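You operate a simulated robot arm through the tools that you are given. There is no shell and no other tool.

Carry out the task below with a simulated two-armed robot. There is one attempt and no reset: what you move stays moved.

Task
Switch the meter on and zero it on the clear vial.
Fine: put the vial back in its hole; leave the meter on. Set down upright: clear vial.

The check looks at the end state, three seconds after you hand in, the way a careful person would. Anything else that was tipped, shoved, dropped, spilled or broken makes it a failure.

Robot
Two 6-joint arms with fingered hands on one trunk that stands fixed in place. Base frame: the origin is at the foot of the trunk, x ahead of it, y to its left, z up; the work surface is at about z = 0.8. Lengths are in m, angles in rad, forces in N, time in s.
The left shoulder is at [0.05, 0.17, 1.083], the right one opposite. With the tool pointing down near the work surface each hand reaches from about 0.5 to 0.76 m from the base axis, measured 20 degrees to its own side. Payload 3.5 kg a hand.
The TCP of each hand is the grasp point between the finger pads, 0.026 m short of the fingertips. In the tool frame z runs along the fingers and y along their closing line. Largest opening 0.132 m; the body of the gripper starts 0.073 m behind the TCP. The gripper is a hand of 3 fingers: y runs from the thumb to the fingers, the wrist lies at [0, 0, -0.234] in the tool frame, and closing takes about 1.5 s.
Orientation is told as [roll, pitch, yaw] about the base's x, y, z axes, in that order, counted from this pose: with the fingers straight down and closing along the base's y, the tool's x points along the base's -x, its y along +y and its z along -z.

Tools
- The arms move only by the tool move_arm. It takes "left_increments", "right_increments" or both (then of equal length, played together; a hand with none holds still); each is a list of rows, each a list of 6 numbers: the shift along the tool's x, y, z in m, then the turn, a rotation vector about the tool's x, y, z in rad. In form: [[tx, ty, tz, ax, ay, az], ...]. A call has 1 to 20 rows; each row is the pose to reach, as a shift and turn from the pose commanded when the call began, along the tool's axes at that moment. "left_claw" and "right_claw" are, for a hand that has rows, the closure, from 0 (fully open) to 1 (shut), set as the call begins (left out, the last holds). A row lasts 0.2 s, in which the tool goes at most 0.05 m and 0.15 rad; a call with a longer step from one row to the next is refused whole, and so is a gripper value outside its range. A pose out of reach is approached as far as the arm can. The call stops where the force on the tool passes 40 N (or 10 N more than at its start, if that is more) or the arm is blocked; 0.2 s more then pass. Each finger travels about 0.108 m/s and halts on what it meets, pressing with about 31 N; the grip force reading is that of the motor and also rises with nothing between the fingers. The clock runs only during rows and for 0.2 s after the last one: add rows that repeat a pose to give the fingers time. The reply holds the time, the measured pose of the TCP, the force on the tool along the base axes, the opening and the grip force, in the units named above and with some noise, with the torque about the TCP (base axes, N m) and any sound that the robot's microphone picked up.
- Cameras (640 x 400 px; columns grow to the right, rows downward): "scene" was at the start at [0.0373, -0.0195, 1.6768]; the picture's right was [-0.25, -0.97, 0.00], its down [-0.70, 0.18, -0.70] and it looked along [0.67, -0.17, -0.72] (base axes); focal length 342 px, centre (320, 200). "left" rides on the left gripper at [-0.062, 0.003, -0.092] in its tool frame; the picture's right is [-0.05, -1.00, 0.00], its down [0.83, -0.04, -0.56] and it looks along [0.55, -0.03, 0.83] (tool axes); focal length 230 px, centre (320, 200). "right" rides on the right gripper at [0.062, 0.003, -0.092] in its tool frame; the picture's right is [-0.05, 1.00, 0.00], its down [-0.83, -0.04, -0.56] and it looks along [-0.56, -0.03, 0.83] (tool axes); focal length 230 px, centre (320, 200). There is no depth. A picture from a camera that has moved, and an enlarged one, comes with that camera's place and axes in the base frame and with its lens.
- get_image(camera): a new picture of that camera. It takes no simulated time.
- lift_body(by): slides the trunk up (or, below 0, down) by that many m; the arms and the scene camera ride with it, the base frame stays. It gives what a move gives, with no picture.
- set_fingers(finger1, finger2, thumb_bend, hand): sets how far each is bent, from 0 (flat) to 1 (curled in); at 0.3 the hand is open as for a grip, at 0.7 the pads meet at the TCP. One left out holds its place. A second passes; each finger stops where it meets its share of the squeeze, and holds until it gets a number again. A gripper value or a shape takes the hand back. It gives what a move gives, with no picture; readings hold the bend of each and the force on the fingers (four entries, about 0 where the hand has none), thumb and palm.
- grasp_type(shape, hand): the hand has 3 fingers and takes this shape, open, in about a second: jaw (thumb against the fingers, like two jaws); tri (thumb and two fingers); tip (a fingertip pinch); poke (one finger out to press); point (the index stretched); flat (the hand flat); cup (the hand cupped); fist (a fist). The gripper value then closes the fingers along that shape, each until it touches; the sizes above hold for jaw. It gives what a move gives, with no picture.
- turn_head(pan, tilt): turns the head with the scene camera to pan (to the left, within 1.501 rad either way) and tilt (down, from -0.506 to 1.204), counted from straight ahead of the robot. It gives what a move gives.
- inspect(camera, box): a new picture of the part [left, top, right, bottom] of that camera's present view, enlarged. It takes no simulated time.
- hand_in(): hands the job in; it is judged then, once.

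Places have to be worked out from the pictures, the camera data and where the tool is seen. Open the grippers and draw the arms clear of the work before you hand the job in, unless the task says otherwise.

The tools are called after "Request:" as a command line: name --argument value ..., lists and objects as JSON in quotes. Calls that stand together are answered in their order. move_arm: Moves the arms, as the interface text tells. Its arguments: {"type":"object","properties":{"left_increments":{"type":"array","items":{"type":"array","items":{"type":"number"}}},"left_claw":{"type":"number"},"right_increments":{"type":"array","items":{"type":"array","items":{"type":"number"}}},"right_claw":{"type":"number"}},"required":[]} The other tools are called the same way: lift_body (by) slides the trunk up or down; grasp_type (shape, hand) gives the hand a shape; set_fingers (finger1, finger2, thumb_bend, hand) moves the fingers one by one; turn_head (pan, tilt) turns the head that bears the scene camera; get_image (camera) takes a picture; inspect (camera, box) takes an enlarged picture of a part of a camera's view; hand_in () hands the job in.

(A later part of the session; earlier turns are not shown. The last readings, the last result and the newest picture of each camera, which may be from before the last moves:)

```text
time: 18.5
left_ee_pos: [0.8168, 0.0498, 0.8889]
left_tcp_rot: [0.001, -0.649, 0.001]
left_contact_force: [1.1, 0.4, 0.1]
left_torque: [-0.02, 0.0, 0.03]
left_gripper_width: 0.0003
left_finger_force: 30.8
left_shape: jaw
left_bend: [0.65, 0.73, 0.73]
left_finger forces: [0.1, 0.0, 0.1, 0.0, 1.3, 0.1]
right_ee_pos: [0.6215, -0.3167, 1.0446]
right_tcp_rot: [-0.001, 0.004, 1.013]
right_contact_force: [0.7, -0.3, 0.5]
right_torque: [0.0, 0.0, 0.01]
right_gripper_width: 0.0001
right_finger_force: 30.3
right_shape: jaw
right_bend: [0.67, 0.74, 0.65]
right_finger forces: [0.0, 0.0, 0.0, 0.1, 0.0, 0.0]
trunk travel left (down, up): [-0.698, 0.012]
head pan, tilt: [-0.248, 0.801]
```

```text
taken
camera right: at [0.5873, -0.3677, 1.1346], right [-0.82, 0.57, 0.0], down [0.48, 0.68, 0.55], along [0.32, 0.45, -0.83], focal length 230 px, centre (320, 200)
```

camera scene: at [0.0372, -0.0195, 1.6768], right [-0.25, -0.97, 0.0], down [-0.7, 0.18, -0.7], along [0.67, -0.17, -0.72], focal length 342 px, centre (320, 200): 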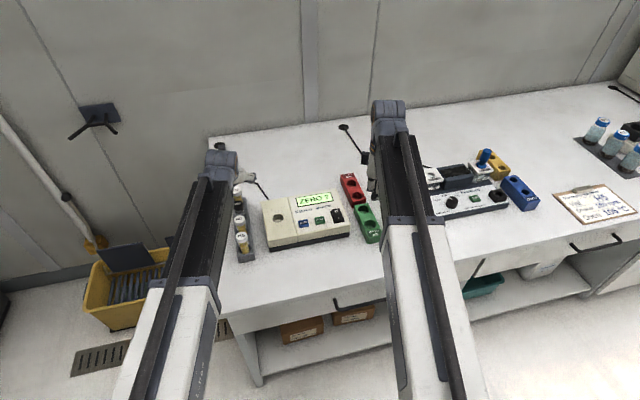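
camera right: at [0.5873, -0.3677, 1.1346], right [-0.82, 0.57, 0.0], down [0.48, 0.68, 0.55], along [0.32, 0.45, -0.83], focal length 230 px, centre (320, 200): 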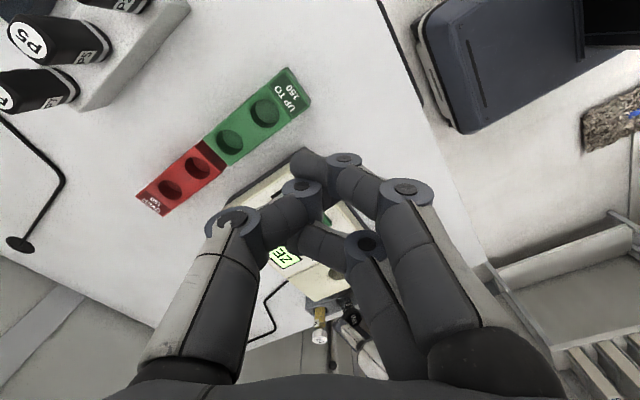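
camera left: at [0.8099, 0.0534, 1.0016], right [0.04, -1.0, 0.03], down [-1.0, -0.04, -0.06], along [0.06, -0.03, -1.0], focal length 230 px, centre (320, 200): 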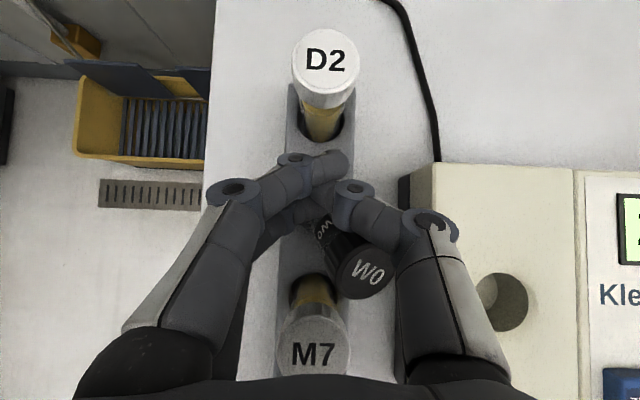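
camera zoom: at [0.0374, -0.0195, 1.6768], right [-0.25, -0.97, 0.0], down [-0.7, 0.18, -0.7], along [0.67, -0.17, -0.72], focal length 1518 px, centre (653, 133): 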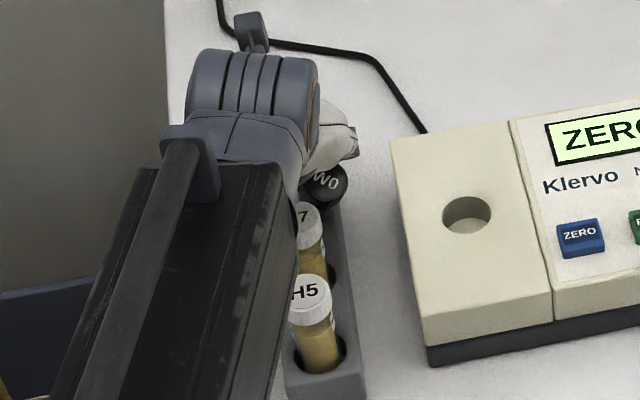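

W0 is leaning about 25 degrees toward the robot and the meter with its foot still in its hole. The fingertips closed ahead of its axis. I open the fingers slightly and see how it settles.

Request:
move_arm --left_increments '[[0, 0, 0, 0, 0, 0], [0, 0, 0, 0, 0, 0], [0, 0, 0, 0, 0, 0]]' --left_claw 0.85

Request:
inspect --camera "left" --box '[220, 110, 460, 380]'

Request:
inspect --camera "scene" --box '[230, 180, 290, 230]'

```text
time: 19.3
left_ee_pos: [0.8153, 0.0506, 0.8892]
left_tcp_rot: [0.001, -0.648, 0.0]
left_contact_force: [0.0, 0.2, 0.7]
left_torque: [0.0, 0.03, 0.03]
left_gripper_width: 0.0193
left_finger_force: 0.0
left_shape: jaw
left_bend: [0.72, 0.73, 0.7]
left_finger forces: [0.0, 0.1, 0.0, 0.0, 0.0, 0.1]
right_ee_pos: [0.622, -0.3171, 1.0443]
right_tcp_rot: [-0.002, 0.007, 1.011]
right_contact_force: [0.1, -0.1, -0.3]
right_torque: [0.01, -0.01, -0.02]
right_gripper_width: 0.0
right_finger_force: 31.2
right_shape: jaw
right_bend: [0.67, 0.74, 0.65]
right_finger forces: [0.0, 0.0, 0.0, 0.0, 0.0, 0.1]
trunk travel left (down, up): [-0.698, 0.012]
head pan, tilt: [-0.248, 0.801]
```

```text
1.48 times, centred on (340, 245) of left
camera zoom: at [0.8098, 0.0535, 1.0017], right [0.04, -1.0, 0.03], down [-1.0, -0.04, -0.06], along [0.06, -0.03, -1.0], focal length 341 px, centre (290, 133)
```

zoom: 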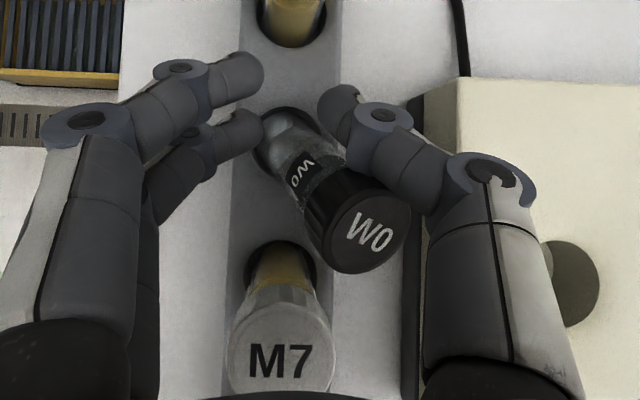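

```text
8.00 times, centred on (260, 205) of scene
camera zoom: at [0.0373, -0.0195, 1.6768], right [-0.25, -0.97, 0.0], down [-0.7, 0.18, -0.7], along [0.67, -0.17, -0.72], focal length 2732 px, centre (800, 160)
```

zoom: 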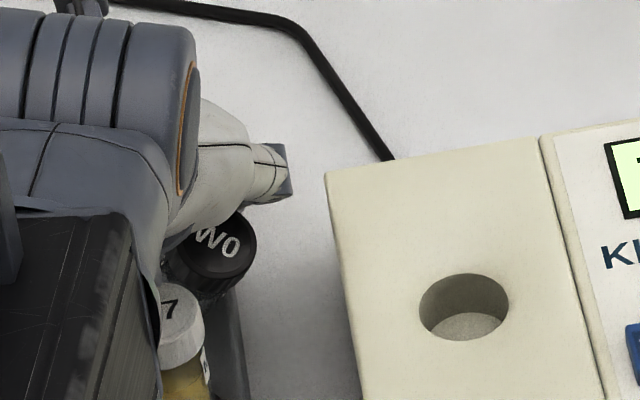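

The vial rests by itself in its hole, leaning, with no force from the fingers. I lift the left hand straight up, away from it, to get a clear view.

Request:
move_arm --left_increments '[[-0.0091, 0, -0.0119, 0, 0, 0], [-0.0182, 0, -0.0239, 0, 0, 0], [-0.0364, 0, -0.0477, 0, 0, 0], [-0.0577, 0, -0.0755, 0, 0, 0], [-0.0728, 0, -0.0954, 0, 0, 0], [-0.0728, 0, -0.0954, 0, 0, 0]]'

Request:
get_image --camera "left"

Request:
inspect --camera "scene" --box '[210, 170, 290, 230]'

```text
time: 20.7
left_ee_pos: [0.8174, 0.0523, 1.0102]
left_tcp_rot: [-0.001, -0.649, 0.0]
left_contact_force: [0.5, 0.7, 0.1]
left_torque: [-0.02, -0.01, 0.01]
left_gripper_width: 0.0194
left_finger_force: 0.0
left_shape: jaw
left_bend: [0.72, 0.73, 0.7]
left_finger forces: [0.0, 0.0, 0.0, 0.0, 0.1, 0.0]
right_ee_pos: [0.6214, -0.3185, 1.0439]
right_tcp_rot: [-0.004, 0.003, 1.012]
right_contact_force: [-0.2, 0.4, 0.2]
right_torque: [0.0, 0.01, 0.0]
right_gripper_width: 0.0003
right_finger_force: 31.3
right_shape: jaw
right_bend: [0.67, 0.74, 0.65]
right_finger forces: [0.0, 0.0, 0.1, 0.1, 0.0, 0.0]
trunk travel left (down, up): [-0.698, 0.012]
head pan, tilt: [-0.248, 0.801]
```

```text
taken
camera left: at [0.8119, 0.0558, 1.1233], right [0.04, -1.0, 0.03], down [-1.0, -0.04, -0.06], along [0.06, -0.03, -1.0], focal length 230 px, centre (320, 200)
```

left: 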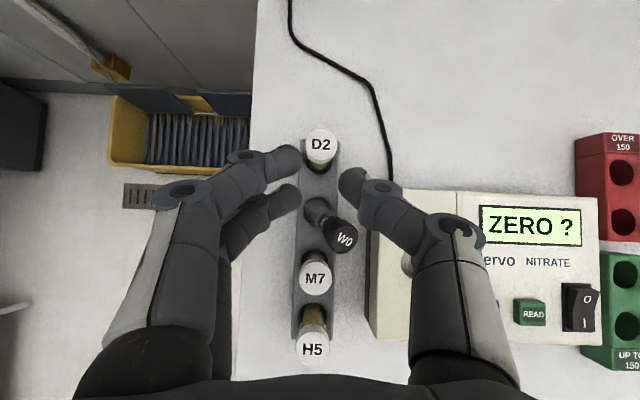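

```text
6.67 times, centred on (250, 200) of scene
camera zoom: at [0.0374, -0.0195, 1.6768], right [-0.25, -0.97, 0.0], down [-0.7, 0.18, -0.7], along [0.67, -0.17, -0.72], focal length 2276 px, centre (787, 200)
```

zoom: 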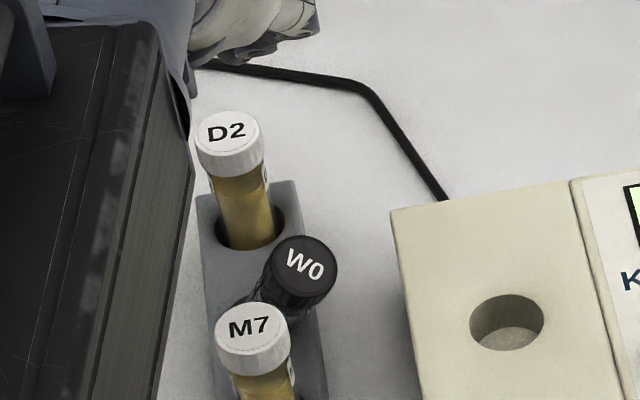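

W0 leans about 25 degrees toward (-x, -y), with its cap top at (0.7895, 0.024, 0.89). It stays stable in its hole. I plan to nudge the cap back upright with the closed right fingertips from the meter side, so I first move the left hand up and away.

Request:
move_arm --left_increments '[[-0.0121, 0.0, -0.0159, 0, 0, 0], [-0.0243, 0.02, -0.0318, 0, 0, 0], [-0.0243, 0.05, -0.06, 0, 0, 0], [-0.01, 0.08, -0.09, 0, 0, 0], [0.01, 0.1, -0.115, 0, 0, 0], [0.0249, 0.11, -0.1323, 0, 0, 0], [0.0249, 0.11, -0.1323, 0, 0, 0]]'

Request:
get_image --camera "left"

Request:
get_image --camera "scene"

```text
time: 22.3
left_ee_pos: [0.7176, 0.1627, 1.097]
left_tcp_rot: [-0.001, -0.648, 0.0]
left_contact_force: [-0.7, 0.4, 0.1]
left_torque: [0.0, 0.03, 0.0]
left_gripper_width: 0.0196
left_finger_force: 0.0
left_shape: jaw
left_bend: [0.72, 0.73, 0.7]
left_finger forces: [0.0, 0.0, 0.0, 0.0, 0.0, 0.0]
right_ee_pos: [0.6218, -0.3171, 1.0429]
right_tcp_rot: [-0.004, 0.004, 1.012]
right_contact_force: [-1.1, -0.1, -0.4]
right_torque: [-0.02, -0.01, 0.03]
right_gripper_width: 0.0
right_finger_force: 31.0
right_shape: jaw
right_bend: [0.67, 0.74, 0.65]
right_finger forces: [0.0, 0.0, 0.0, 0.0, 0.1, 0.1]
trunk travel left (down, up): [-0.698, 0.012]
head pan, tilt: [-0.248, 0.801]
```

```text
taken
camera left: at [0.7106, 0.1658, 1.2105], right [0.04, -1.0, 0.03], down [-1.0, -0.04, -0.06], along [0.06, -0.03, -1.0], focal length 230 px, centre (320, 200)
```

left: 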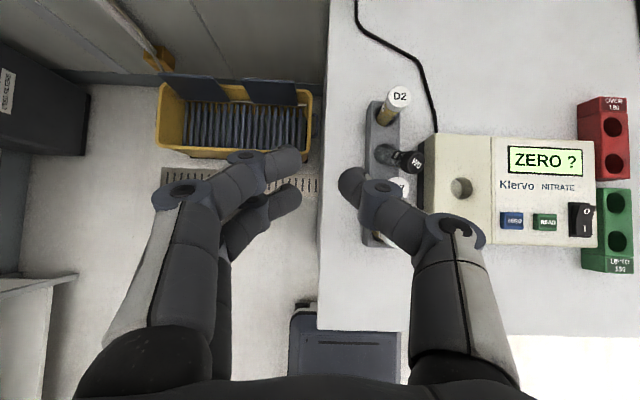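

```text
taken
camera scene: at [0.0374, -0.0195, 1.6768], right [-0.25, -0.97, 0.0], down [-0.7, 0.18, -0.7], along [0.67, -0.17, -0.72], focal length 342 px, centre (320, 200)
```

scene: 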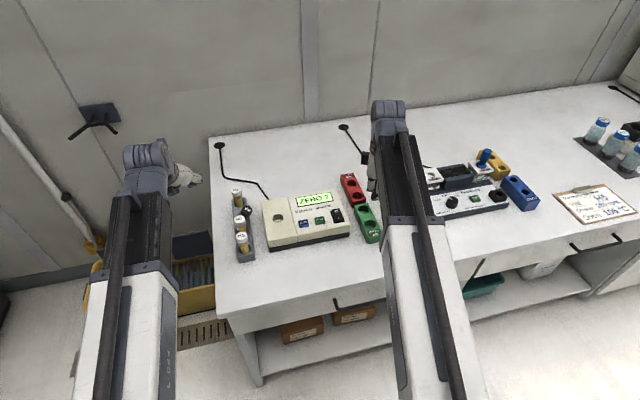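

The left hand is clear. I zoom in on W0 from the scene camera with nothing in the way before I move the right hand.

Request:
inspect --camera "scene" --box '[220, 180, 290, 260]'

Request:
inspect --camera "left" --box '[340, 70, 480, 260]'

```text
5.00 times, centred on (255, 220) of scene
camera zoom: at [0.0374, -0.0195, 1.6768], right [-0.25, -0.97, 0.0], down [-0.7, 0.18, -0.7], along [0.67, -0.17, -0.72], focal length 1707 px, centre (645, 100)
```

zoom: 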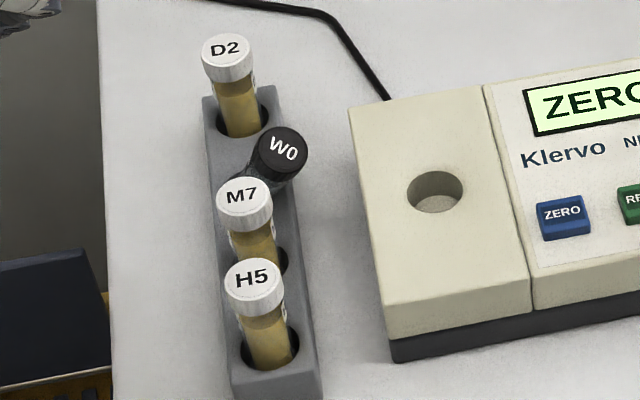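

```text
2.11 times, centred on (410, 165) of left
camera zoom: at [0.7106, 0.1658, 1.2105], right [0.04, -1.0, 0.03], down [-1.0, -0.04, -0.06], along [0.06, -0.03, -1.0], focal length 484 px, centre (130, 274)
```

zoom: 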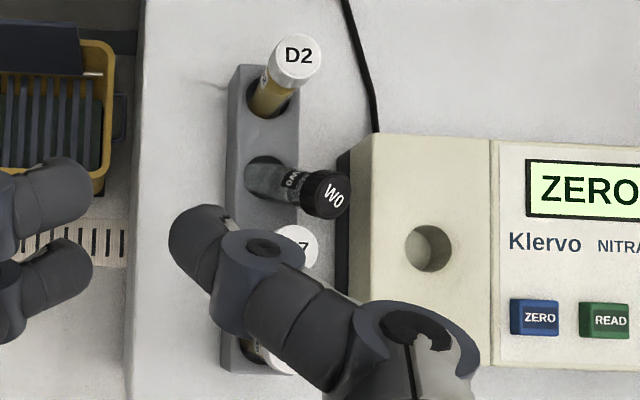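

The rack is unmoved and the other vials are fine. I bring the right hand, still closed, over the meter side with a 0.6 rad tilt toward the vial, staying well above everything.

Request:
move_arm --right_increments '[[-0.03, 0.005, 0.0, 0, -0.07, 0], [-0.07, 0.012, 0.0, 0, -0.14, 0], [-0.11, 0.019, 0.0, 0, -0.22, 0], [-0.15, 0.026, 0.0, 0, -0.3, 0], [-0.19, 0.032, 0.01, 0, -0.38, 0], [-0.23, 0.039, 0.02, 0, -0.46, 0], [-0.265, 0.045, 0.03, 0, -0.54, 0], [-0.29, 0.05, 0.045, 0, -0.6, 0], [-0.3064, 0.0523, 0.059, 0, -0.6, 0], [-0.3064, 0.0523, 0.059, 0, -0.6, 0]]'

Request:
get_image --camera "right"

Request:
inspect --camera "scene" --box '[200, 130, 340, 270]'

Request:
get_image --camera "left"

```text
time: 24.5
left_ee_pos: [0.7162, 0.1619, 1.0977]
left_tcp_rot: [0.0, -0.649, 0.0]
left_contact_force: [-0.2, -0.6, 0.3]
left_torque: [-0.01, 0.05, -0.03]
left_gripper_width: 0.0195
left_finger_force: 0.0
left_shape: jaw
left_bend: [0.72, 0.73, 0.7]
left_finger forces: [0.0, 0.0, 0.0, 0.1, 0.0, 0.1]
right_ee_pos: [0.7381, -0.0293, 0.9835]
right_tcp_rot: [-0.005, -0.597, 1.014]
right_contact_force: [-0.1, 0.7, 0.7]
right_torque: [0.01, 0.0, -0.03]
right_gripper_width: 0.0
right_finger_force: 31.1
right_shape: jaw
right_bend: [0.67, 0.74, 0.65]
right_finger forces: [0.0, 0.1, 0.1, 0.1, 0.1, 0.0]
trunk travel left (down, up): [-0.698, 0.012]
head pan, tilt: [-0.248, 0.801]
```

```text
taken
camera right: at [0.6812, -0.1153, 1.0234], right [-0.82, 0.57, 0.03], down [0.23, 0.3, 0.93], along [0.52, 0.77, -0.38], focal length 230 px, centre (320, 200)
```

right: 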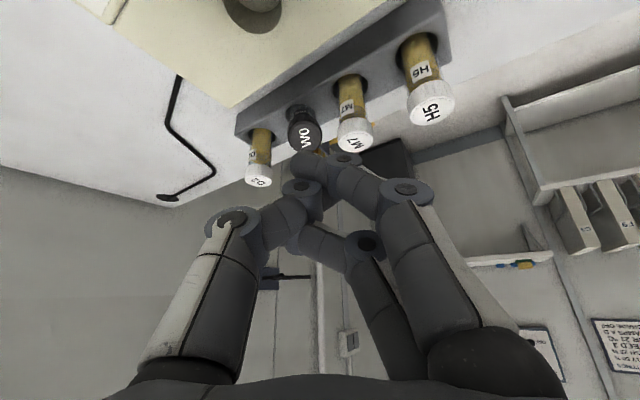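

```text
2.86 times, centred on (270, 200) of scene
camera zoom: at [0.0373, -0.0195, 1.6768], right [-0.25, -0.97, 0.0], down [-0.7, 0.18, -0.7], along [0.67, -0.17, -0.72], focal length 976 px, centre (463, 200)
```

zoom: 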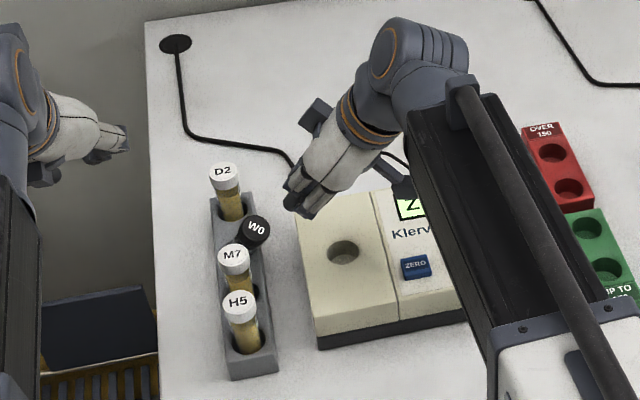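

```text
taken
camera left: at [0.7106, 0.1657, 1.2105], right [0.04, -1.0, 0.03], down [-1.0, -0.04, -0.06], along [0.06, -0.03, -1.0], focal length 230 px, centre (320, 200)
```

left: 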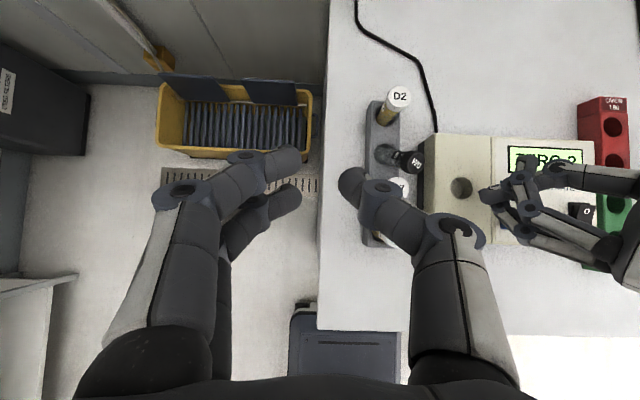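

Both cameras confirm the right tip is over the meter's left edge, about 5 cm from the leaning cap. I lower it to cap height just short of the cap, on the (-x, -y) side.

Request:
move_arm --right_increments '[[0.007, 0, 0.019, 0, 0, 0], [0.014, 0, 0.038, 0, 0, 0], [0.021, 0, 0.057, 0, 0, 0], [0.0281, -0.0009, 0.0758, 0, 0, 0], [0.0281, -0.0009, 0.0758, 0, 0, 0]]'

Request:
inspect --camera "right" --box '[200, 20, 480, 200]'

Request:
inspect --camera "scene" --box '[220, 170, 300, 230]'

Request:
inspect --camera "left" --box '[340, 70, 540, 260]'

```text
time: 25.7
left_ee_pos: [0.7166, 0.1622, 1.0975]
left_tcp_rot: [0.0, -0.65, 0.0]
left_contact_force: [0.5, 0.1, 0.6]
left_torque: [-0.02, 0.0, -0.02]
left_gripper_width: 0.0198
left_finger_force: 0.0
left_shape: jaw
left_bend: [0.72, 0.73, 0.7]
left_finger forces: [0.0, 0.1, 0.0, 0.0, 0.0, 0.1]
right_ee_pos: [0.7474, -0.0154, 0.9039]
right_tcp_rot: [-0.002, -0.598, 1.015]
right_contact_force: [-0.8, -0.5, 0.4]
right_torque: [0.04, 0.0, 0.02]
right_gripper_width: 0.0
right_finger_force: 31.1
right_shape: jaw
right_bend: [0.67, 0.74, 0.65]
right_finger forces: [0.0, 0.0, 0.1, 0.0, 0.0, 0.0]
trunk travel left (down, up): [-0.698, 0.012]
head pan, tilt: [-0.248, 0.801]
```

```text
2.22 times, centred on (340, 110) of right
camera zoom: at [0.6913, -0.1014, 0.9442], right [-0.82, 0.57, 0.03], down [0.23, 0.3, 0.93], along [0.52, 0.77, -0.38], focal length 511 px, centre (276, 400)
```

zoom: 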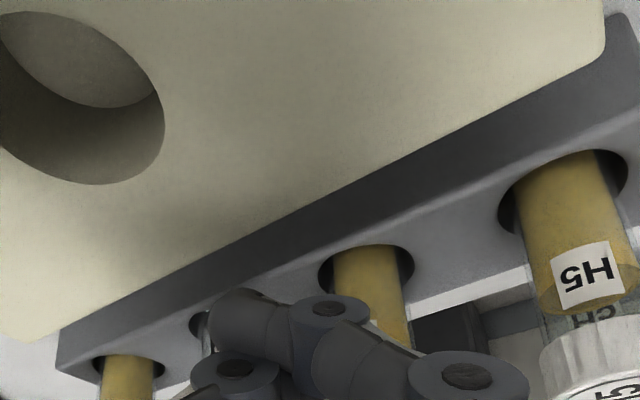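

```text
6.67 times, centred on (260, 200) of scene
camera zoom: at [0.0373, -0.0195, 1.6768], right [-0.25, -0.97, 0.0], down [-0.7, 0.18, -0.7], along [0.67, -0.17, -0.72], focal length 2276 px, centre (720, 200)
```

zoom: 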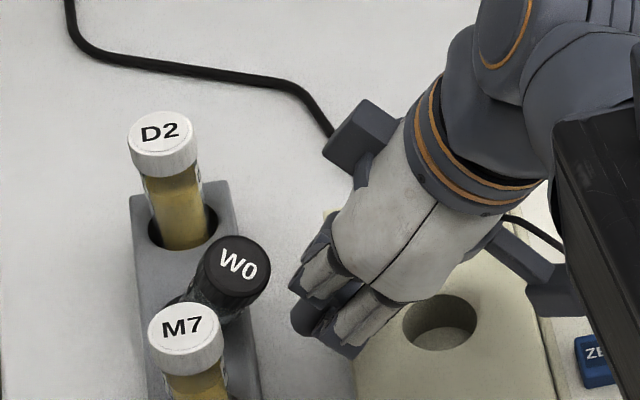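

```text
2.11 times, centred on (440, 165) of left
camera zoom: at [0.7106, 0.1657, 1.2105], right [0.04, -1.0, 0.03], down [-1.0, -0.04, -0.06], along [0.06, -0.03, -1.0], focal length 484 px, centre (67, 274)
```

zoom: 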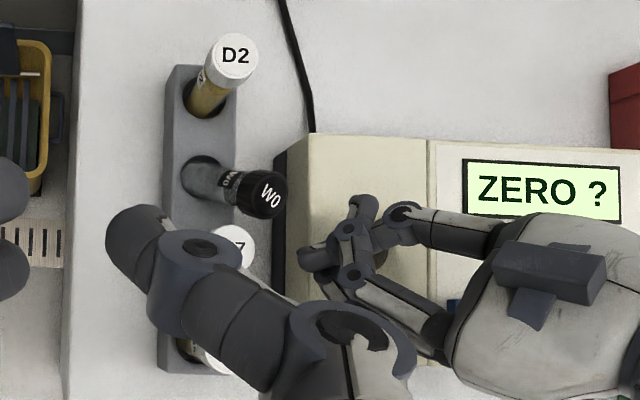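

The right tip is about 2 cm from the cap, in line with its lean. I drop it 6 mm and push slowly toward the cap, checking partway.

Request:
move_arm --right_increments '[[0.0007, -0.0015, 0.0068, 0, 0, 0], [-0.004, -0.003, 0.01, 0, 0, 0], [-0.008, -0.005, 0.0128, 0, 0, 0], [-0.0122, -0.0065, 0.0156, 0, 0, 0], [-0.0165, -0.009, 0.0172, 0, 0, 0], [-0.0208, -0.0116, 0.0189, 0, 0, 0], [-0.0208, -0.0116, 0.0189, 0, 0, 0]]'

Request:
inspect --camera "scene" --box '[220, 170, 300, 230]'

Request:
inspect --camera "left" --box '[340, 70, 540, 260]'

Request:
inspect --camera "right" --box '[200, 20, 480, 200]'

```text
time: 27.3
left_ee_pos: [0.7174, 0.162, 1.0982]
left_tcp_rot: [0.0, -0.65, 0.0]
left_contact_force: [0.3, -0.2, -0.5]
left_torque: [0.0, 0.0, 0.01]
left_gripper_width: 0.0194
left_finger_force: 0.2
left_shape: jaw
left_bend: [0.72, 0.73, 0.7]
left_finger forces: [0.1, 0.1, 0.0, 0.1, 0.0, 0.0]
right_ee_pos: [0.7729, 0.0027, 0.902]
right_tcp_rot: [-0.004, -0.596, 1.015]
right_contact_force: [-0.4, 0.3, 0.3]
right_torque: [0.0, -0.01, 0.01]
right_gripper_width: 0.0
right_finger_force: 31.1
right_shape: jaw
right_bend: [0.67, 0.74, 0.65]
right_finger forces: [0.0, 0.0, 0.0, 0.1, 0.1, 0.0]
trunk travel left (down, up): [-0.698, 0.012]
head pan, tilt: [-0.248, 0.801]
```

```text
6.67 times, centred on (260, 200) of scene
camera zoom: at [0.0373, -0.0195, 1.6768], right [-0.25, -0.97, 0.0], down [-0.7, 0.18, -0.7], along [0.67, -0.17, -0.72], focal length 2276 px, centre (720, 200)
```

zoom: 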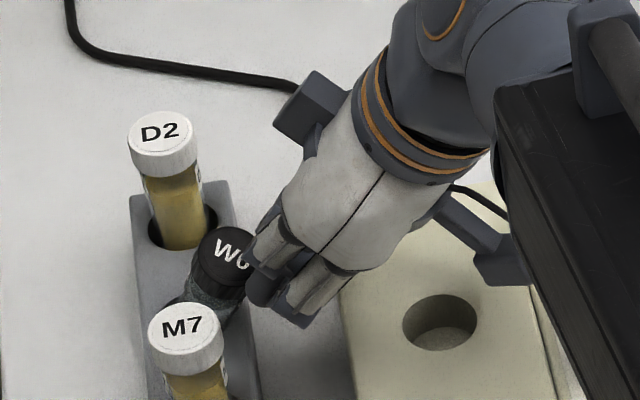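

```text
2.11 times, centred on (440, 165) of left
camera zoom: at [0.7106, 0.1657, 1.2104], right [0.04, -1.0, 0.03], down [-1.0, -0.04, -0.06], along [0.06, -0.03, -1.0], focal length 484 px, centre (67, 274)
```

zoom: 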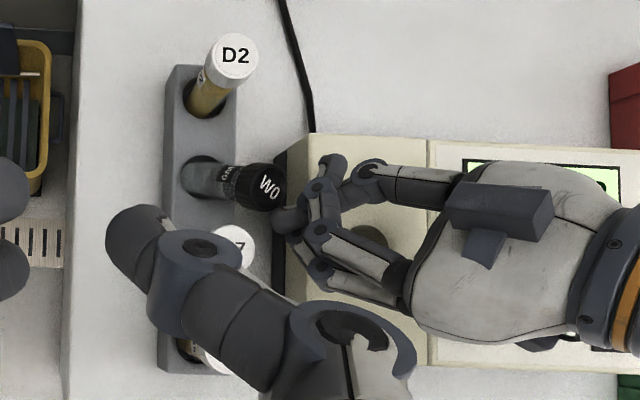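

```text
2.22 times, centred on (340, 110) of right
camera zoom: at [0.7168, -0.0833, 0.9414], right [-0.82, 0.57, 0.03], down [0.23, 0.3, 0.93], along [0.52, 0.77, -0.38], focal length 511 px, centre (276, 400)
```

zoom: 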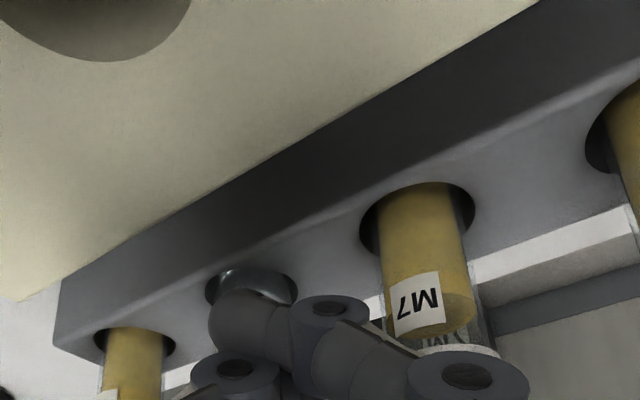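

The tip has met the cap and started to move it the right way, with low force and clearance to M7. I push another 20 mm along (0.8, 0.6).

Request:
move_arm --right_increments '[[-0.0044, -0.0018, 0.0018, 0, 0, 0], [-0.0088, -0.0036, 0.0036, 0, 0, 0], [-0.0132, -0.0055, 0.0054, 0, 0, 0], [-0.0176, -0.0073, 0.0072, 0, 0, 0], [-0.0176, -0.0073, 0.0072, 0, 0, 0]]'

Request:
inspect --camera "scene" --box '[220, 170, 300, 230]'

Request:
inspect --camera "left" --box '[340, 70, 540, 260]'

Request:
inspect --camera "right" --box '[200, 20, 480, 240]'

```text
time: 28.5
left_ee_pos: [0.7164, 0.1619, 1.0976]
left_tcp_rot: [0.0, -0.651, 0.0]
left_contact_force: [1.3, 0.2, 0.8]
left_torque: [0.02, -0.01, -0.01]
left_gripper_width: 0.0196
left_finger_force: 0.1
left_shape: jaw
left_bend: [0.72, 0.73, 0.7]
left_finger forces: [0.0, 0.1, 0.1, 0.0, 0.0, 0.0]
right_ee_pos: [0.7902, 0.0138, 0.904]
right_tcp_rot: [-0.003, -0.596, 1.013]
right_contact_force: [0.6, 0.1, 0.9]
right_torque: [0.01, 0.03, -0.01]
right_gripper_width: 0.0
right_finger_force: 31.2
right_shape: jaw
right_bend: [0.67, 0.74, 0.65]
right_finger forces: [0.0, 0.0, 0.0, 0.0, 0.0, 0.0]
trunk travel left (down, up): [-0.698, 0.012]
head pan, tilt: [-0.248, 0.801]
```

```text
6.67 times, centred on (260, 200) of scene
camera zoom: at [0.0373, -0.0195, 1.6768], right [-0.25, -0.97, 0.0], down [-0.7, 0.18, -0.7], along [0.67, -0.17, -0.72], focal length 2276 px, centre (720, 200)
```

zoom: 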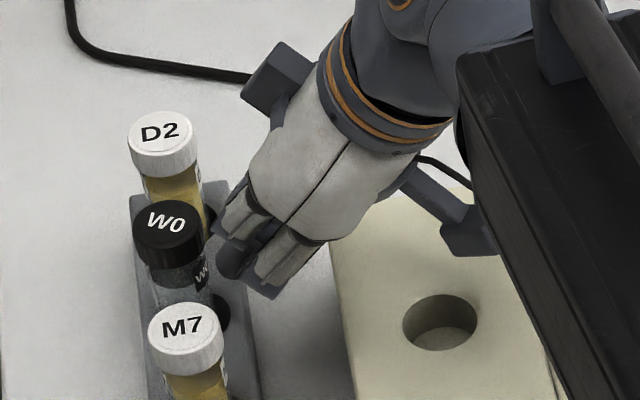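

```text
2.11 times, centred on (440, 165) of left
camera zoom: at [0.7106, 0.1657, 1.2104], right [0.04, -1.0, 0.03], down [-1.0, -0.04, -0.06], along [0.06, -0.03, -1.0], focal length 484 px, centre (67, 274)
```

zoom: 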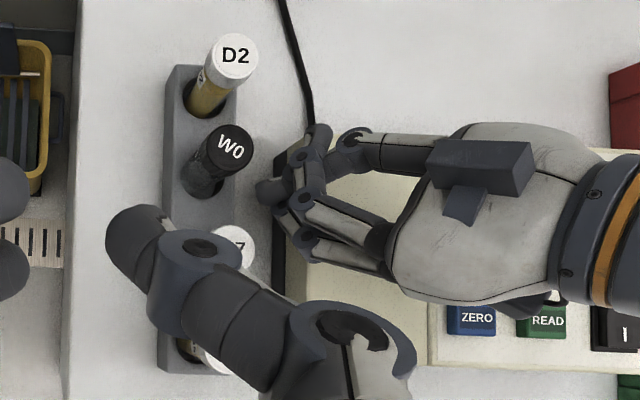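

```text
1.82 times, centred on (340, 130) of right
camera zoom: at [0.7343, -0.0718, 0.945], right [-0.82, 0.57, 0.03], down [0.23, 0.3, 0.93], along [0.52, 0.77, -0.38], focal length 418 px, centre (284, 327)
```

zoom: 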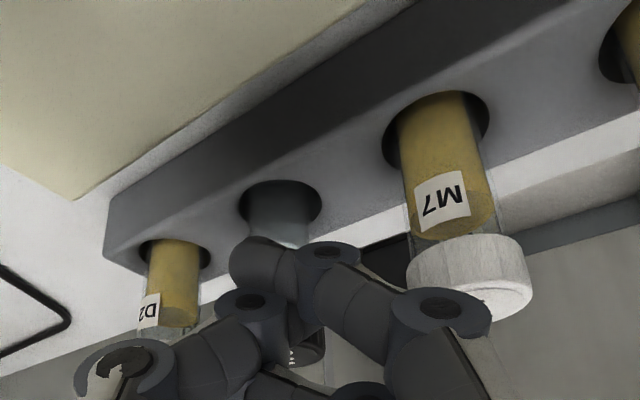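

W0 has righted itself and stands upright in its hole. I back the right hand away and park it to the right, level again.

Request:
move_arm --right_increments '[[0.027, 0.0011, -0.0244, 0, 0, 0], [0.02, 0, -0.055, 0, 0, 0], [0.0145, -0.0009, -0.0824, 0, 0, 0], [0.0386, -0.0059, -0.12, 0, 0.12, 0], [0.0627, -0.0108, -0.1575, 0, 0.25, 0], [0.0868, -0.0158, -0.195, 0, 0.37, 0], [0.111, -0.0207, -0.2326, 0, 0.49, 0], [0.15, -0.022, -0.26, 0, 0.598, 0], [0.19, -0.0235, -0.286, 0, 0.598, 0], [0.2258, -0.0247, -0.3106, 0, 0.598, 0], [0.2258, -0.0247, -0.3106, 0, 0.598, 0]]'

Request:
inspect --camera "scene" --box '[220, 170, 300, 230]'

Request:
inspect --camera "left" --box '[340, 70, 540, 260]'

```text
time: 30.9
left_ee_pos: [0.718, 0.1622, 1.0979]
left_tcp_rot: [0.001, -0.65, -0.001]
left_contact_force: [1.4, 0.2, 0.2]
left_torque: [0.0, -0.01, -0.01]
left_gripper_width: 0.0194
left_finger_force: 0.1
left_shape: jaw
left_bend: [0.72, 0.73, 0.7]
left_finger forces: [0.0, 0.0, 0.0, 0.1, 0.1, 0.0]
right_ee_pos: [0.619, -0.3061, 1.0343]
right_tcp_rot: [-0.003, 0.001, 1.011]
right_contact_force: [-0.2, 0.2, -0.3]
right_torque: [-0.01, -0.01, 0.01]
right_gripper_width: 0.0
right_finger_force: 30.5
right_shape: jaw
right_bend: [0.67, 0.74, 0.65]
right_finger forces: [0.0, 0.1, 0.0, 0.0, 0.1, 0.1]
trunk travel left (down, up): [-0.698, 0.012]
head pan, tilt: [-0.248, 0.801]
```

```text
6.67 times, centred on (260, 200) of scene
camera zoom: at [0.0374, -0.0194, 1.6768], right [-0.25, -0.97, 0.0], down [-0.7, 0.18, -0.7], along [0.67, -0.17, -0.72], focal length 2276 px, centre (720, 200)
```

zoom: 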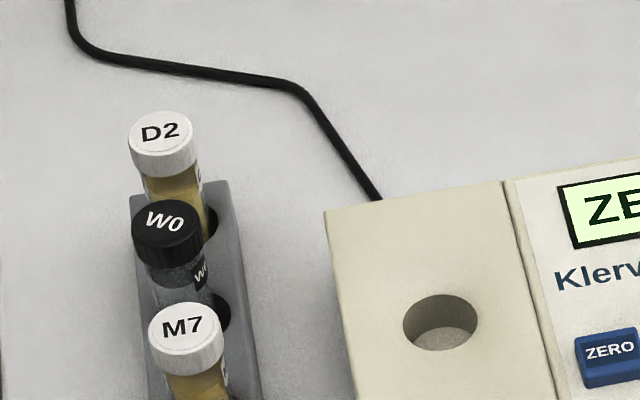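

```text
2.11 times, centred on (440, 165) of left
camera zoom: at [0.7107, 0.1659, 1.2104], right [0.04, -1.0, 0.03], down [-1.0, -0.04, -0.06], along [0.06, -0.03, -1.0], focal length 484 px, centre (67, 274)
```

zoom: 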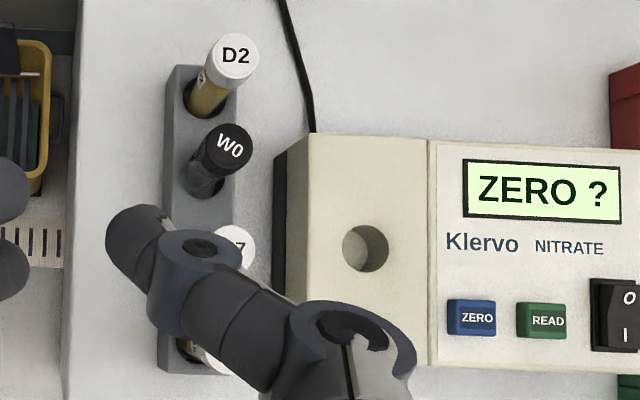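

W0 stands upright at about (0.817, 0.052). The closed-hand pictures show the fingertips actually meet about 12 mm ahead of and 15 mm below the TCP. This time I put the TCP 12 mm behind the vial axis and higher, starting from a check pose above it.

Request:
move_arm --left_increments '[[-0.0025, -0.0275, 0.0328, 0, 0, 0], [-0.005, -0.055, 0.0655, 0, 0, 0], [-0.0076, -0.0825, 0.0983, 0, 0, 0], [-0.0101, -0.11, 0.131, 0, 0, 0], [-0.0101, -0.11, 0.131, 0, 0, 0], [-0.0101, -0.11, 0.131, 0, 0, 0]]' --left_claw 0.5

Request:
get_image --camera "left"

```text
time: 32.3
left_ee_pos: [0.8004, 0.0523, 0.9991]
left_tcp_rot: [0.001, -0.649, 0.0]
left_contact_force: [-0.6, 0.0, 0.7]
left_torque: [-0.01, -0.01, -0.02]
left_gripper_width: 0.0655
left_finger_force: 0.1
left_shape: jaw
left_bend: [0.73, 0.73, 0.7]
left_finger forces: [0.1, 0.0, 0.0, 0.0, 0.0, 0.1]
right_ee_pos: [0.6176, -0.3066, 1.0345]
right_tcp_rot: [-0.004, -0.001, 1.011]
right_contact_force: [-0.1, -0.1, 0.1]
right_torque: [-0.02, 0.03, -0.02]
right_gripper_width: 0.0
right_finger_force: 31.0
right_shape: jaw
right_bend: [0.67, 0.74, 0.65]
right_finger forces: [0.0, 0.0, 0.1, 0.1, 0.0, 0.0]
trunk travel left (down, up): [-0.698, 0.012]
head pan, tilt: [-0.248, 0.801]
```

```text
taken
camera left: at [0.7949, 0.0553, 1.1118], right [0.04, -1.0, 0.03], down [-1.0, -0.04, -0.06], along [0.06, -0.03, -1.0], focal length 230 px, centre (320, 200)
```

left: 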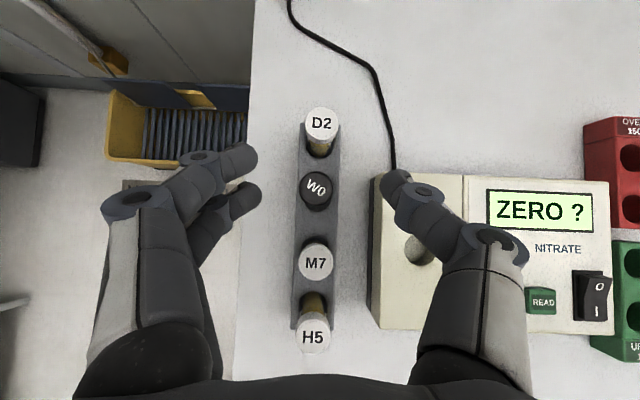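

W0 is at (0.817, 0.052) and the TCP at about (0.801, 0.052, 1.001). I descend to z = 0.9035 with a 4 mm forward shift and look before closing.

Request:
move_arm --left_increments '[[0.0112, 0, 0.016, 0, 0, 0], [0.0224, 0, 0.032, 0, 0, 0], [0.0336, 0, 0.048, 0, 0, 0], [0.0448, 0, 0.0639, 0, 0, 0], [0.056, 0, 0.0799, 0, 0, 0], [0.056, 0, 0.0799, 0, 0, 0]]'

Request:
get_image --camera "left"

```text
time: 33.7
left_ee_pos: [0.807, 0.0499, 0.9015]
left_tcp_rot: [0.0, -0.651, 0.0]
left_contact_force: [-0.8, -0.6, -0.3]
left_torque: [-0.01, -0.01, -0.02]
left_gripper_width: 0.0655
left_finger_force: 0.0
left_shape: jaw
left_bend: [0.73, 0.73, 0.7]
left_finger forces: [0.0, 0.0, 0.0, 0.1, 0.1, 0.0]
right_ee_pos: [0.6183, -0.306, 1.0339]
right_tcp_rot: [-0.002, 0.0, 1.011]
right_contact_force: [0.4, 0.0, 0.3]
right_torque: [-0.01, 0.01, 0.04]
right_gripper_width: 0.0002
right_finger_force: 31.3
right_shape: jaw
right_bend: [0.67, 0.74, 0.65]
right_finger forces: [0.0, 0.0, 0.1, 0.0, 0.0, 0.1]
trunk travel left (down, up): [-0.698, 0.012]
head pan, tilt: [-0.248, 0.801]
```

```text
taken
camera left: at [0.8007, 0.054, 1.0146], right [0.04, -1.0, 0.03], down [-1.0, -0.04, -0.06], along [0.06, -0.03, -1.0], focal length 230 px, centre (320, 200)
```

left: 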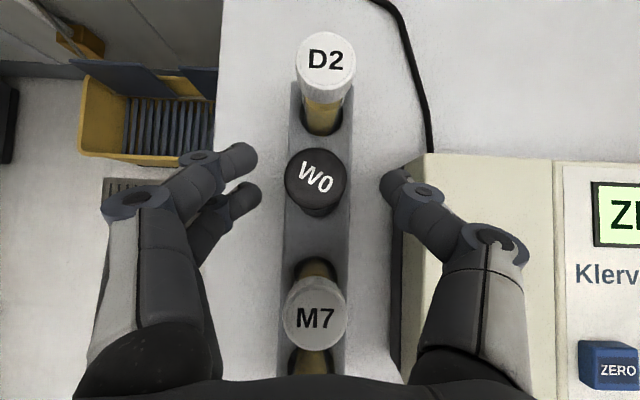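

The fingertips now flank the cap evenly: tips at rows 157, 195 and 183, with the cap centre at row 179. I close only to about 30 mm first and check.

Request:
move_arm --left_increments '[[0, 0, 0, 0, 0, 0], [0, 0, 0, 0, 0, 0], [0, 0, 0, 0, 0, 0], [0, 0, 0, 0, 0, 0]]' --left_claw 0.77

Request:
inspect --camera "left" --box '[200, 100, 440, 260]'

Request:
inspect --camera "scene" --box '[210, 160, 290, 220]'

```text
time: 34.7
left_ee_pos: [0.807, 0.0503, 0.9029]
left_tcp_rot: [0.001, -0.65, 0.0]
left_contact_force: [0.9, -1.0, 0.1]
left_torque: [0.01, 0.02, 0.04]
left_gripper_width: 0.0306
left_finger_force: 0.0
left_shape: jaw
left_bend: [0.73, 0.73, 0.7]
left_finger forces: [0.1, 0.0, 0.0, 0.0, 0.0, 0.1]
right_ee_pos: [0.6182, -0.3064, 1.0348]
right_tcp_rot: [-0.002, 0.0, 1.015]
right_contact_force: [0.4, 0.4, 0.5]
right_torque: [0.0, 0.02, 0.02]
right_gripper_width: 0.0
right_finger_force: 31.0
right_shape: jaw
right_bend: [0.67, 0.74, 0.65]
right_finger forces: [0.1, 0.0, 0.0, 0.0, 0.0, 0.1]
trunk travel left (down, up): [-0.698, 0.012]
head pan, tilt: [-0.248, 0.801]
```

```text
2.50 times, centred on (320, 180) of left
camera zoom: at [0.8007, 0.054, 1.0149], right [0.04, -1.0, 0.03], down [-1.0, -0.04, -0.06], along [0.06, -0.03, -1.0], focal length 575 px, centre (320, 250)
```

zoom: 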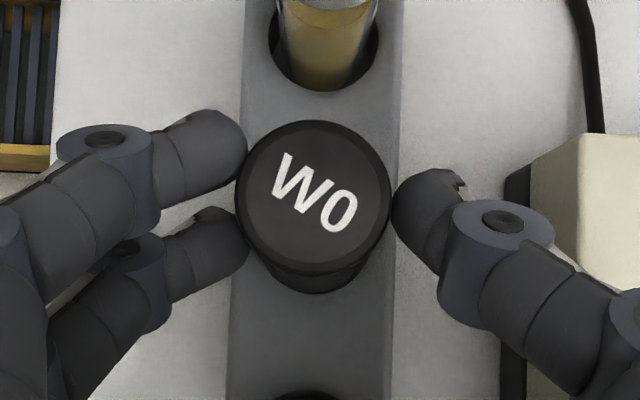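

```text
6.67 times, centred on (250, 190) of scene
camera zoom: at [0.0373, -0.0195, 1.6768], right [-0.25, -0.97, 0.0], down [-0.7, 0.18, -0.7], along [0.67, -0.17, -0.72], focal length 2276 px, centre (787, 267)
```

zoom: 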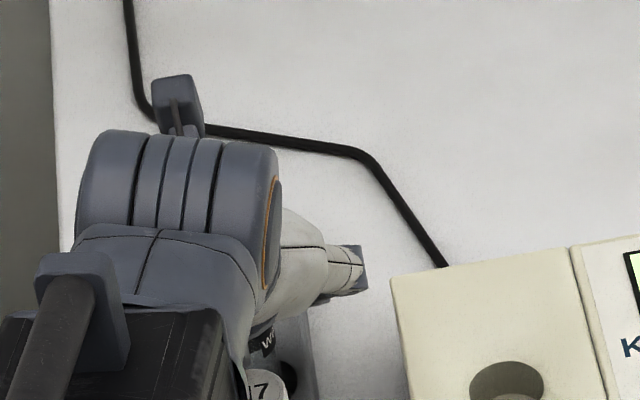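

The cap is well centred between the two fingers and the thumb. I close fully.

Request:
move_arm --left_increments '[[0, 0, 0, 0, 0, 0], [0, 0, 0, 0, 0, 0], [0, 0, 0, 0, 0, 0], [0, 0, 0, 0, 0, 0], [0, 0, 0, 0, 0, 0]]' --left_claw 1.0

Request:
inspect --camera "left" --box '[200, 100, 440, 260]'

```text
time: 35.9
left_ee_pos: [0.8074, 0.0506, 0.901]
left_tcp_rot: [0.001, -0.649, 0.002]
left_contact_force: [0.0, -1.8, -0.6]
left_torque: [-0.07, 0.01, -0.03]
left_gripper_width: 0.0232
left_finger_force: 31.1
left_shape: jaw
left_bend: [0.73, 0.73, 0.7]
left_finger forces: [14.5, 13.3, 0.0, 0.0, 28.2, 0.1]
right_ee_pos: [0.6185, -0.3068, 1.0337]
right_tcp_rot: [-0.002, 0.0, 1.013]
right_contact_force: [-0.2, 0.8, 0.0]
right_torque: [0.01, -0.02, 0.03]
right_gripper_width: 0.0001
right_finger_force: 30.4
right_shape: jaw
right_bend: [0.67, 0.74, 0.65]
right_finger forces: [0.0, 0.1, 0.1, 0.1, 0.1, 0.0]
trunk travel left (down, up): [-0.698, 0.012]
head pan, tilt: [-0.248, 0.801]
```

```text
2.50 times, centred on (320, 180) of left
camera zoom: at [0.8008, 0.0539, 1.0148], right [0.04, -1.0, 0.03], down [-1.0, -0.04, -0.06], along [0.06, -0.03, -1.0], focal length 575 px, centre (320, 250)
```

zoom: 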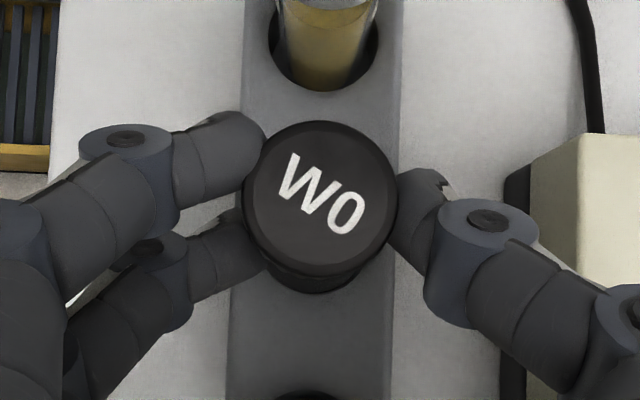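

The grip is firm and balanced: 14.5 and 13.3 N on the fingers against 28 N on the thumb. I lift straight up 30 mm and check the vial comes along upright.

Request:
move_arm --left_increments '[[-0.0061, 0, -0.008, 0, 0, 0], [-0.0121, 0, -0.0159, 0, 0, 0], [-0.0182, 0, -0.0239, 0, 0, 0], [-0.0182, 0, -0.0239, 0, 0, 0]]'

Request:
inspect --camera "left" --box '[200, 100, 440, 260]'

Request:
inspect --camera "scene" --box '[210, 160, 290, 220]'

Request:
get_image --camera "right"

```text
time: 36.9
left_ee_pos: [0.8078, 0.0499, 0.9322]
left_tcp_rot: [0.0, -0.65, 0.001]
left_contact_force: [1.7, -1.1, -0.2]
left_torque: [0.03, -0.04, 0.04]
left_gripper_width: 0.0232
left_finger_force: 30.8
left_shape: jaw
left_bend: [0.73, 0.73, 0.7]
left_finger forces: [14.7, 13.4, 0.0, 0.0, 28.0, 0.0]
right_ee_pos: [0.6181, -0.3061, 1.0337]
right_tcp_rot: [-0.004, 0.001, 1.013]
right_contact_force: [0.5, -0.2, 0.3]
right_torque: [-0.01, 0.0, 0.01]
right_gripper_width: 0.0001
right_finger_force: 30.6
right_shape: jaw
right_bend: [0.67, 0.74, 0.65]
right_finger forces: [0.0, 0.0, 0.1, 0.0, 0.0, 0.0]
trunk travel left (down, up): [-0.698, 0.012]
head pan, tilt: [-0.248, 0.801]
```

```text
2.50 times, centred on (320, 180) of left
camera zoom: at [0.8021, 0.0542, 1.0457], right [0.04, -1.0, 0.03], down [-1.0, -0.04, -0.06], along [0.06, -0.03, -1.0], focal length 575 px, centre (320, 250)
```

zoom: 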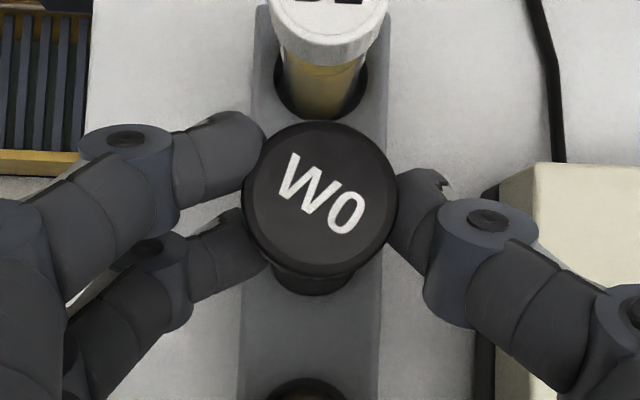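

```text
6.67 times, centred on (250, 190) of scene
camera zoom: at [0.0374, -0.0195, 1.6768], right [-0.25, -0.97, 0.0], down [-0.7, 0.18, -0.7], along [0.67, -0.17, -0.72], focal length 2276 px, centre (787, 267)
```

zoom: 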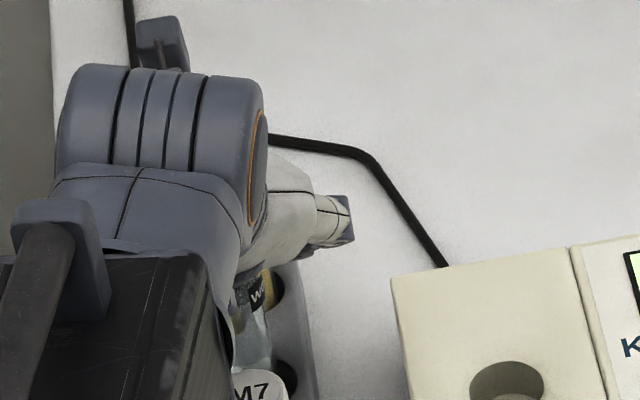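

```text
taken
camera right: at [0.5841, -0.3564, 1.125], right [-0.82, 0.57, 0.0], down [0.48, 0.68, 0.55], along [0.32, 0.45, -0.83], focal length 230 px, centre (320, 200)
```

right: 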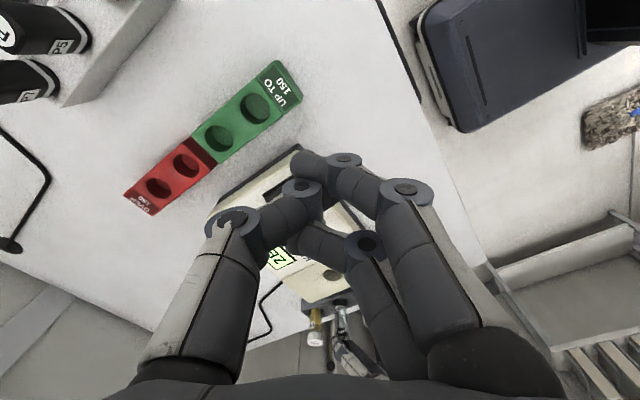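

The vial follows the hand, with the in-hand view unchanged. Triangulating both views puts the well at (0.760, -0.065), top z about 0.86, and the vial axis 11 mm ahead of the TCP. I lift another 60 mm and carry it to above the well.

Request:
move_arm --left_increments '[[-0.0182, 0, -0.0239, 0, 0, 0], [-0.0363, 0, -0.0478, 0, 0, 0], [-0.0315, -0.035, -0.0514, 0, 0, 0], [-0.0172, -0.07, -0.0623, 0, 0, 0], [-0.0005, -0.0992, -0.075, 0, 0, 0], [0.0114, -0.1167, -0.0841, 0, 0, 0], [0.0114, -0.1167, -0.0841, 0, 0, 0], [0.0114, -0.1167, -0.0841, 0, 0, 0]]'

Request:
get_image --camera "left"

Request:
inspect --camera "scene" --box '[220, 150, 320, 230]'

Request:
get_image --camera "right"

```text
time: 38.7
left_ee_pos: [0.7495, -0.0674, 0.993]
left_tcp_rot: [0.001, -0.65, 0.0]
left_contact_force: [-1.2, 0.3, 0.3]
left_torque: [0.01, 0.02, 0.03]
left_gripper_width: 0.0228
left_finger_force: 31.0
left_shape: jaw
left_bend: [0.73, 0.73, 0.7]
left_finger forces: [14.8, 13.9, 0.0, 0.1, 28.0, 0.0]
right_ee_pos: [0.6195, -0.3055, 1.0343]
right_tcp_rot: [-0.002, 0.001, 1.011]
right_contact_force: [0.1, 0.4, -0.1]
right_torque: [0.02, 0.03, -0.01]
right_gripper_width: 0.0
right_finger_force: 31.0
right_shape: jaw
right_bend: [0.67, 0.74, 0.65]
right_finger forces: [0.0, 0.0, 0.0, 0.1, 0.1, 0.0]
trunk travel left (down, up): [-0.698, 0.012]
head pan, tilt: [-0.248, 0.801]
```

```text
taken
camera left: at [0.7415, -0.0635, 1.1059], right [0.04, -1.0, 0.03], down [-1.0, -0.04, -0.06], along [0.06, -0.03, -1.0], focal length 230 px, centre (320, 200)
```

left: 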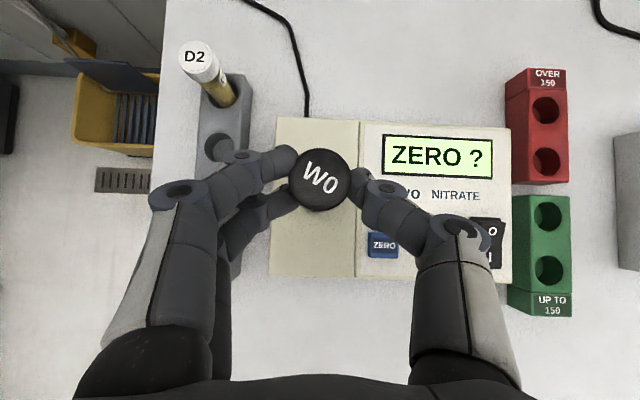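

```text
5.00 times, centred on (270, 190) of scene
camera zoom: at [0.0374, -0.0195, 1.6768], right [-0.25, -0.97, 0.0], down [-0.7, 0.18, -0.7], along [0.67, -0.17, -0.72], focal length 1707 px, centre (570, 250)
```

zoom: 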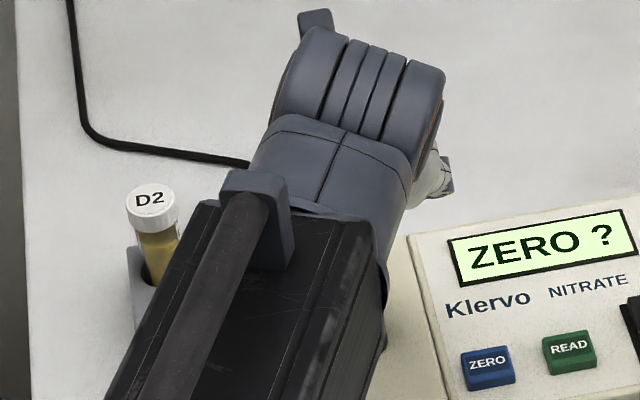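

```text
taken
camera right: at [0.584, -0.3564, 1.125], right [-0.82, 0.57, 0.0], down [0.48, 0.68, 0.55], along [0.32, 0.45, -0.83], focal length 230 px, centre (320, 200)
```

right: 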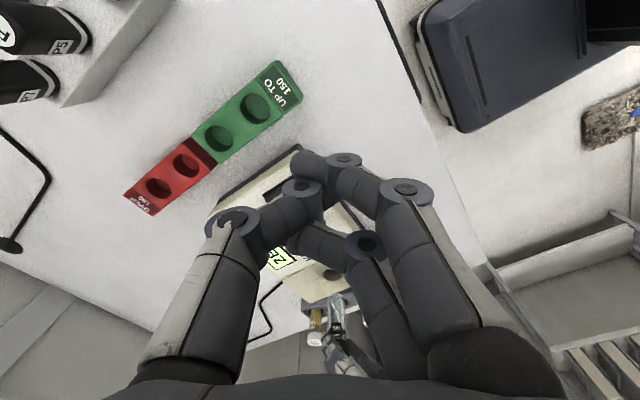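

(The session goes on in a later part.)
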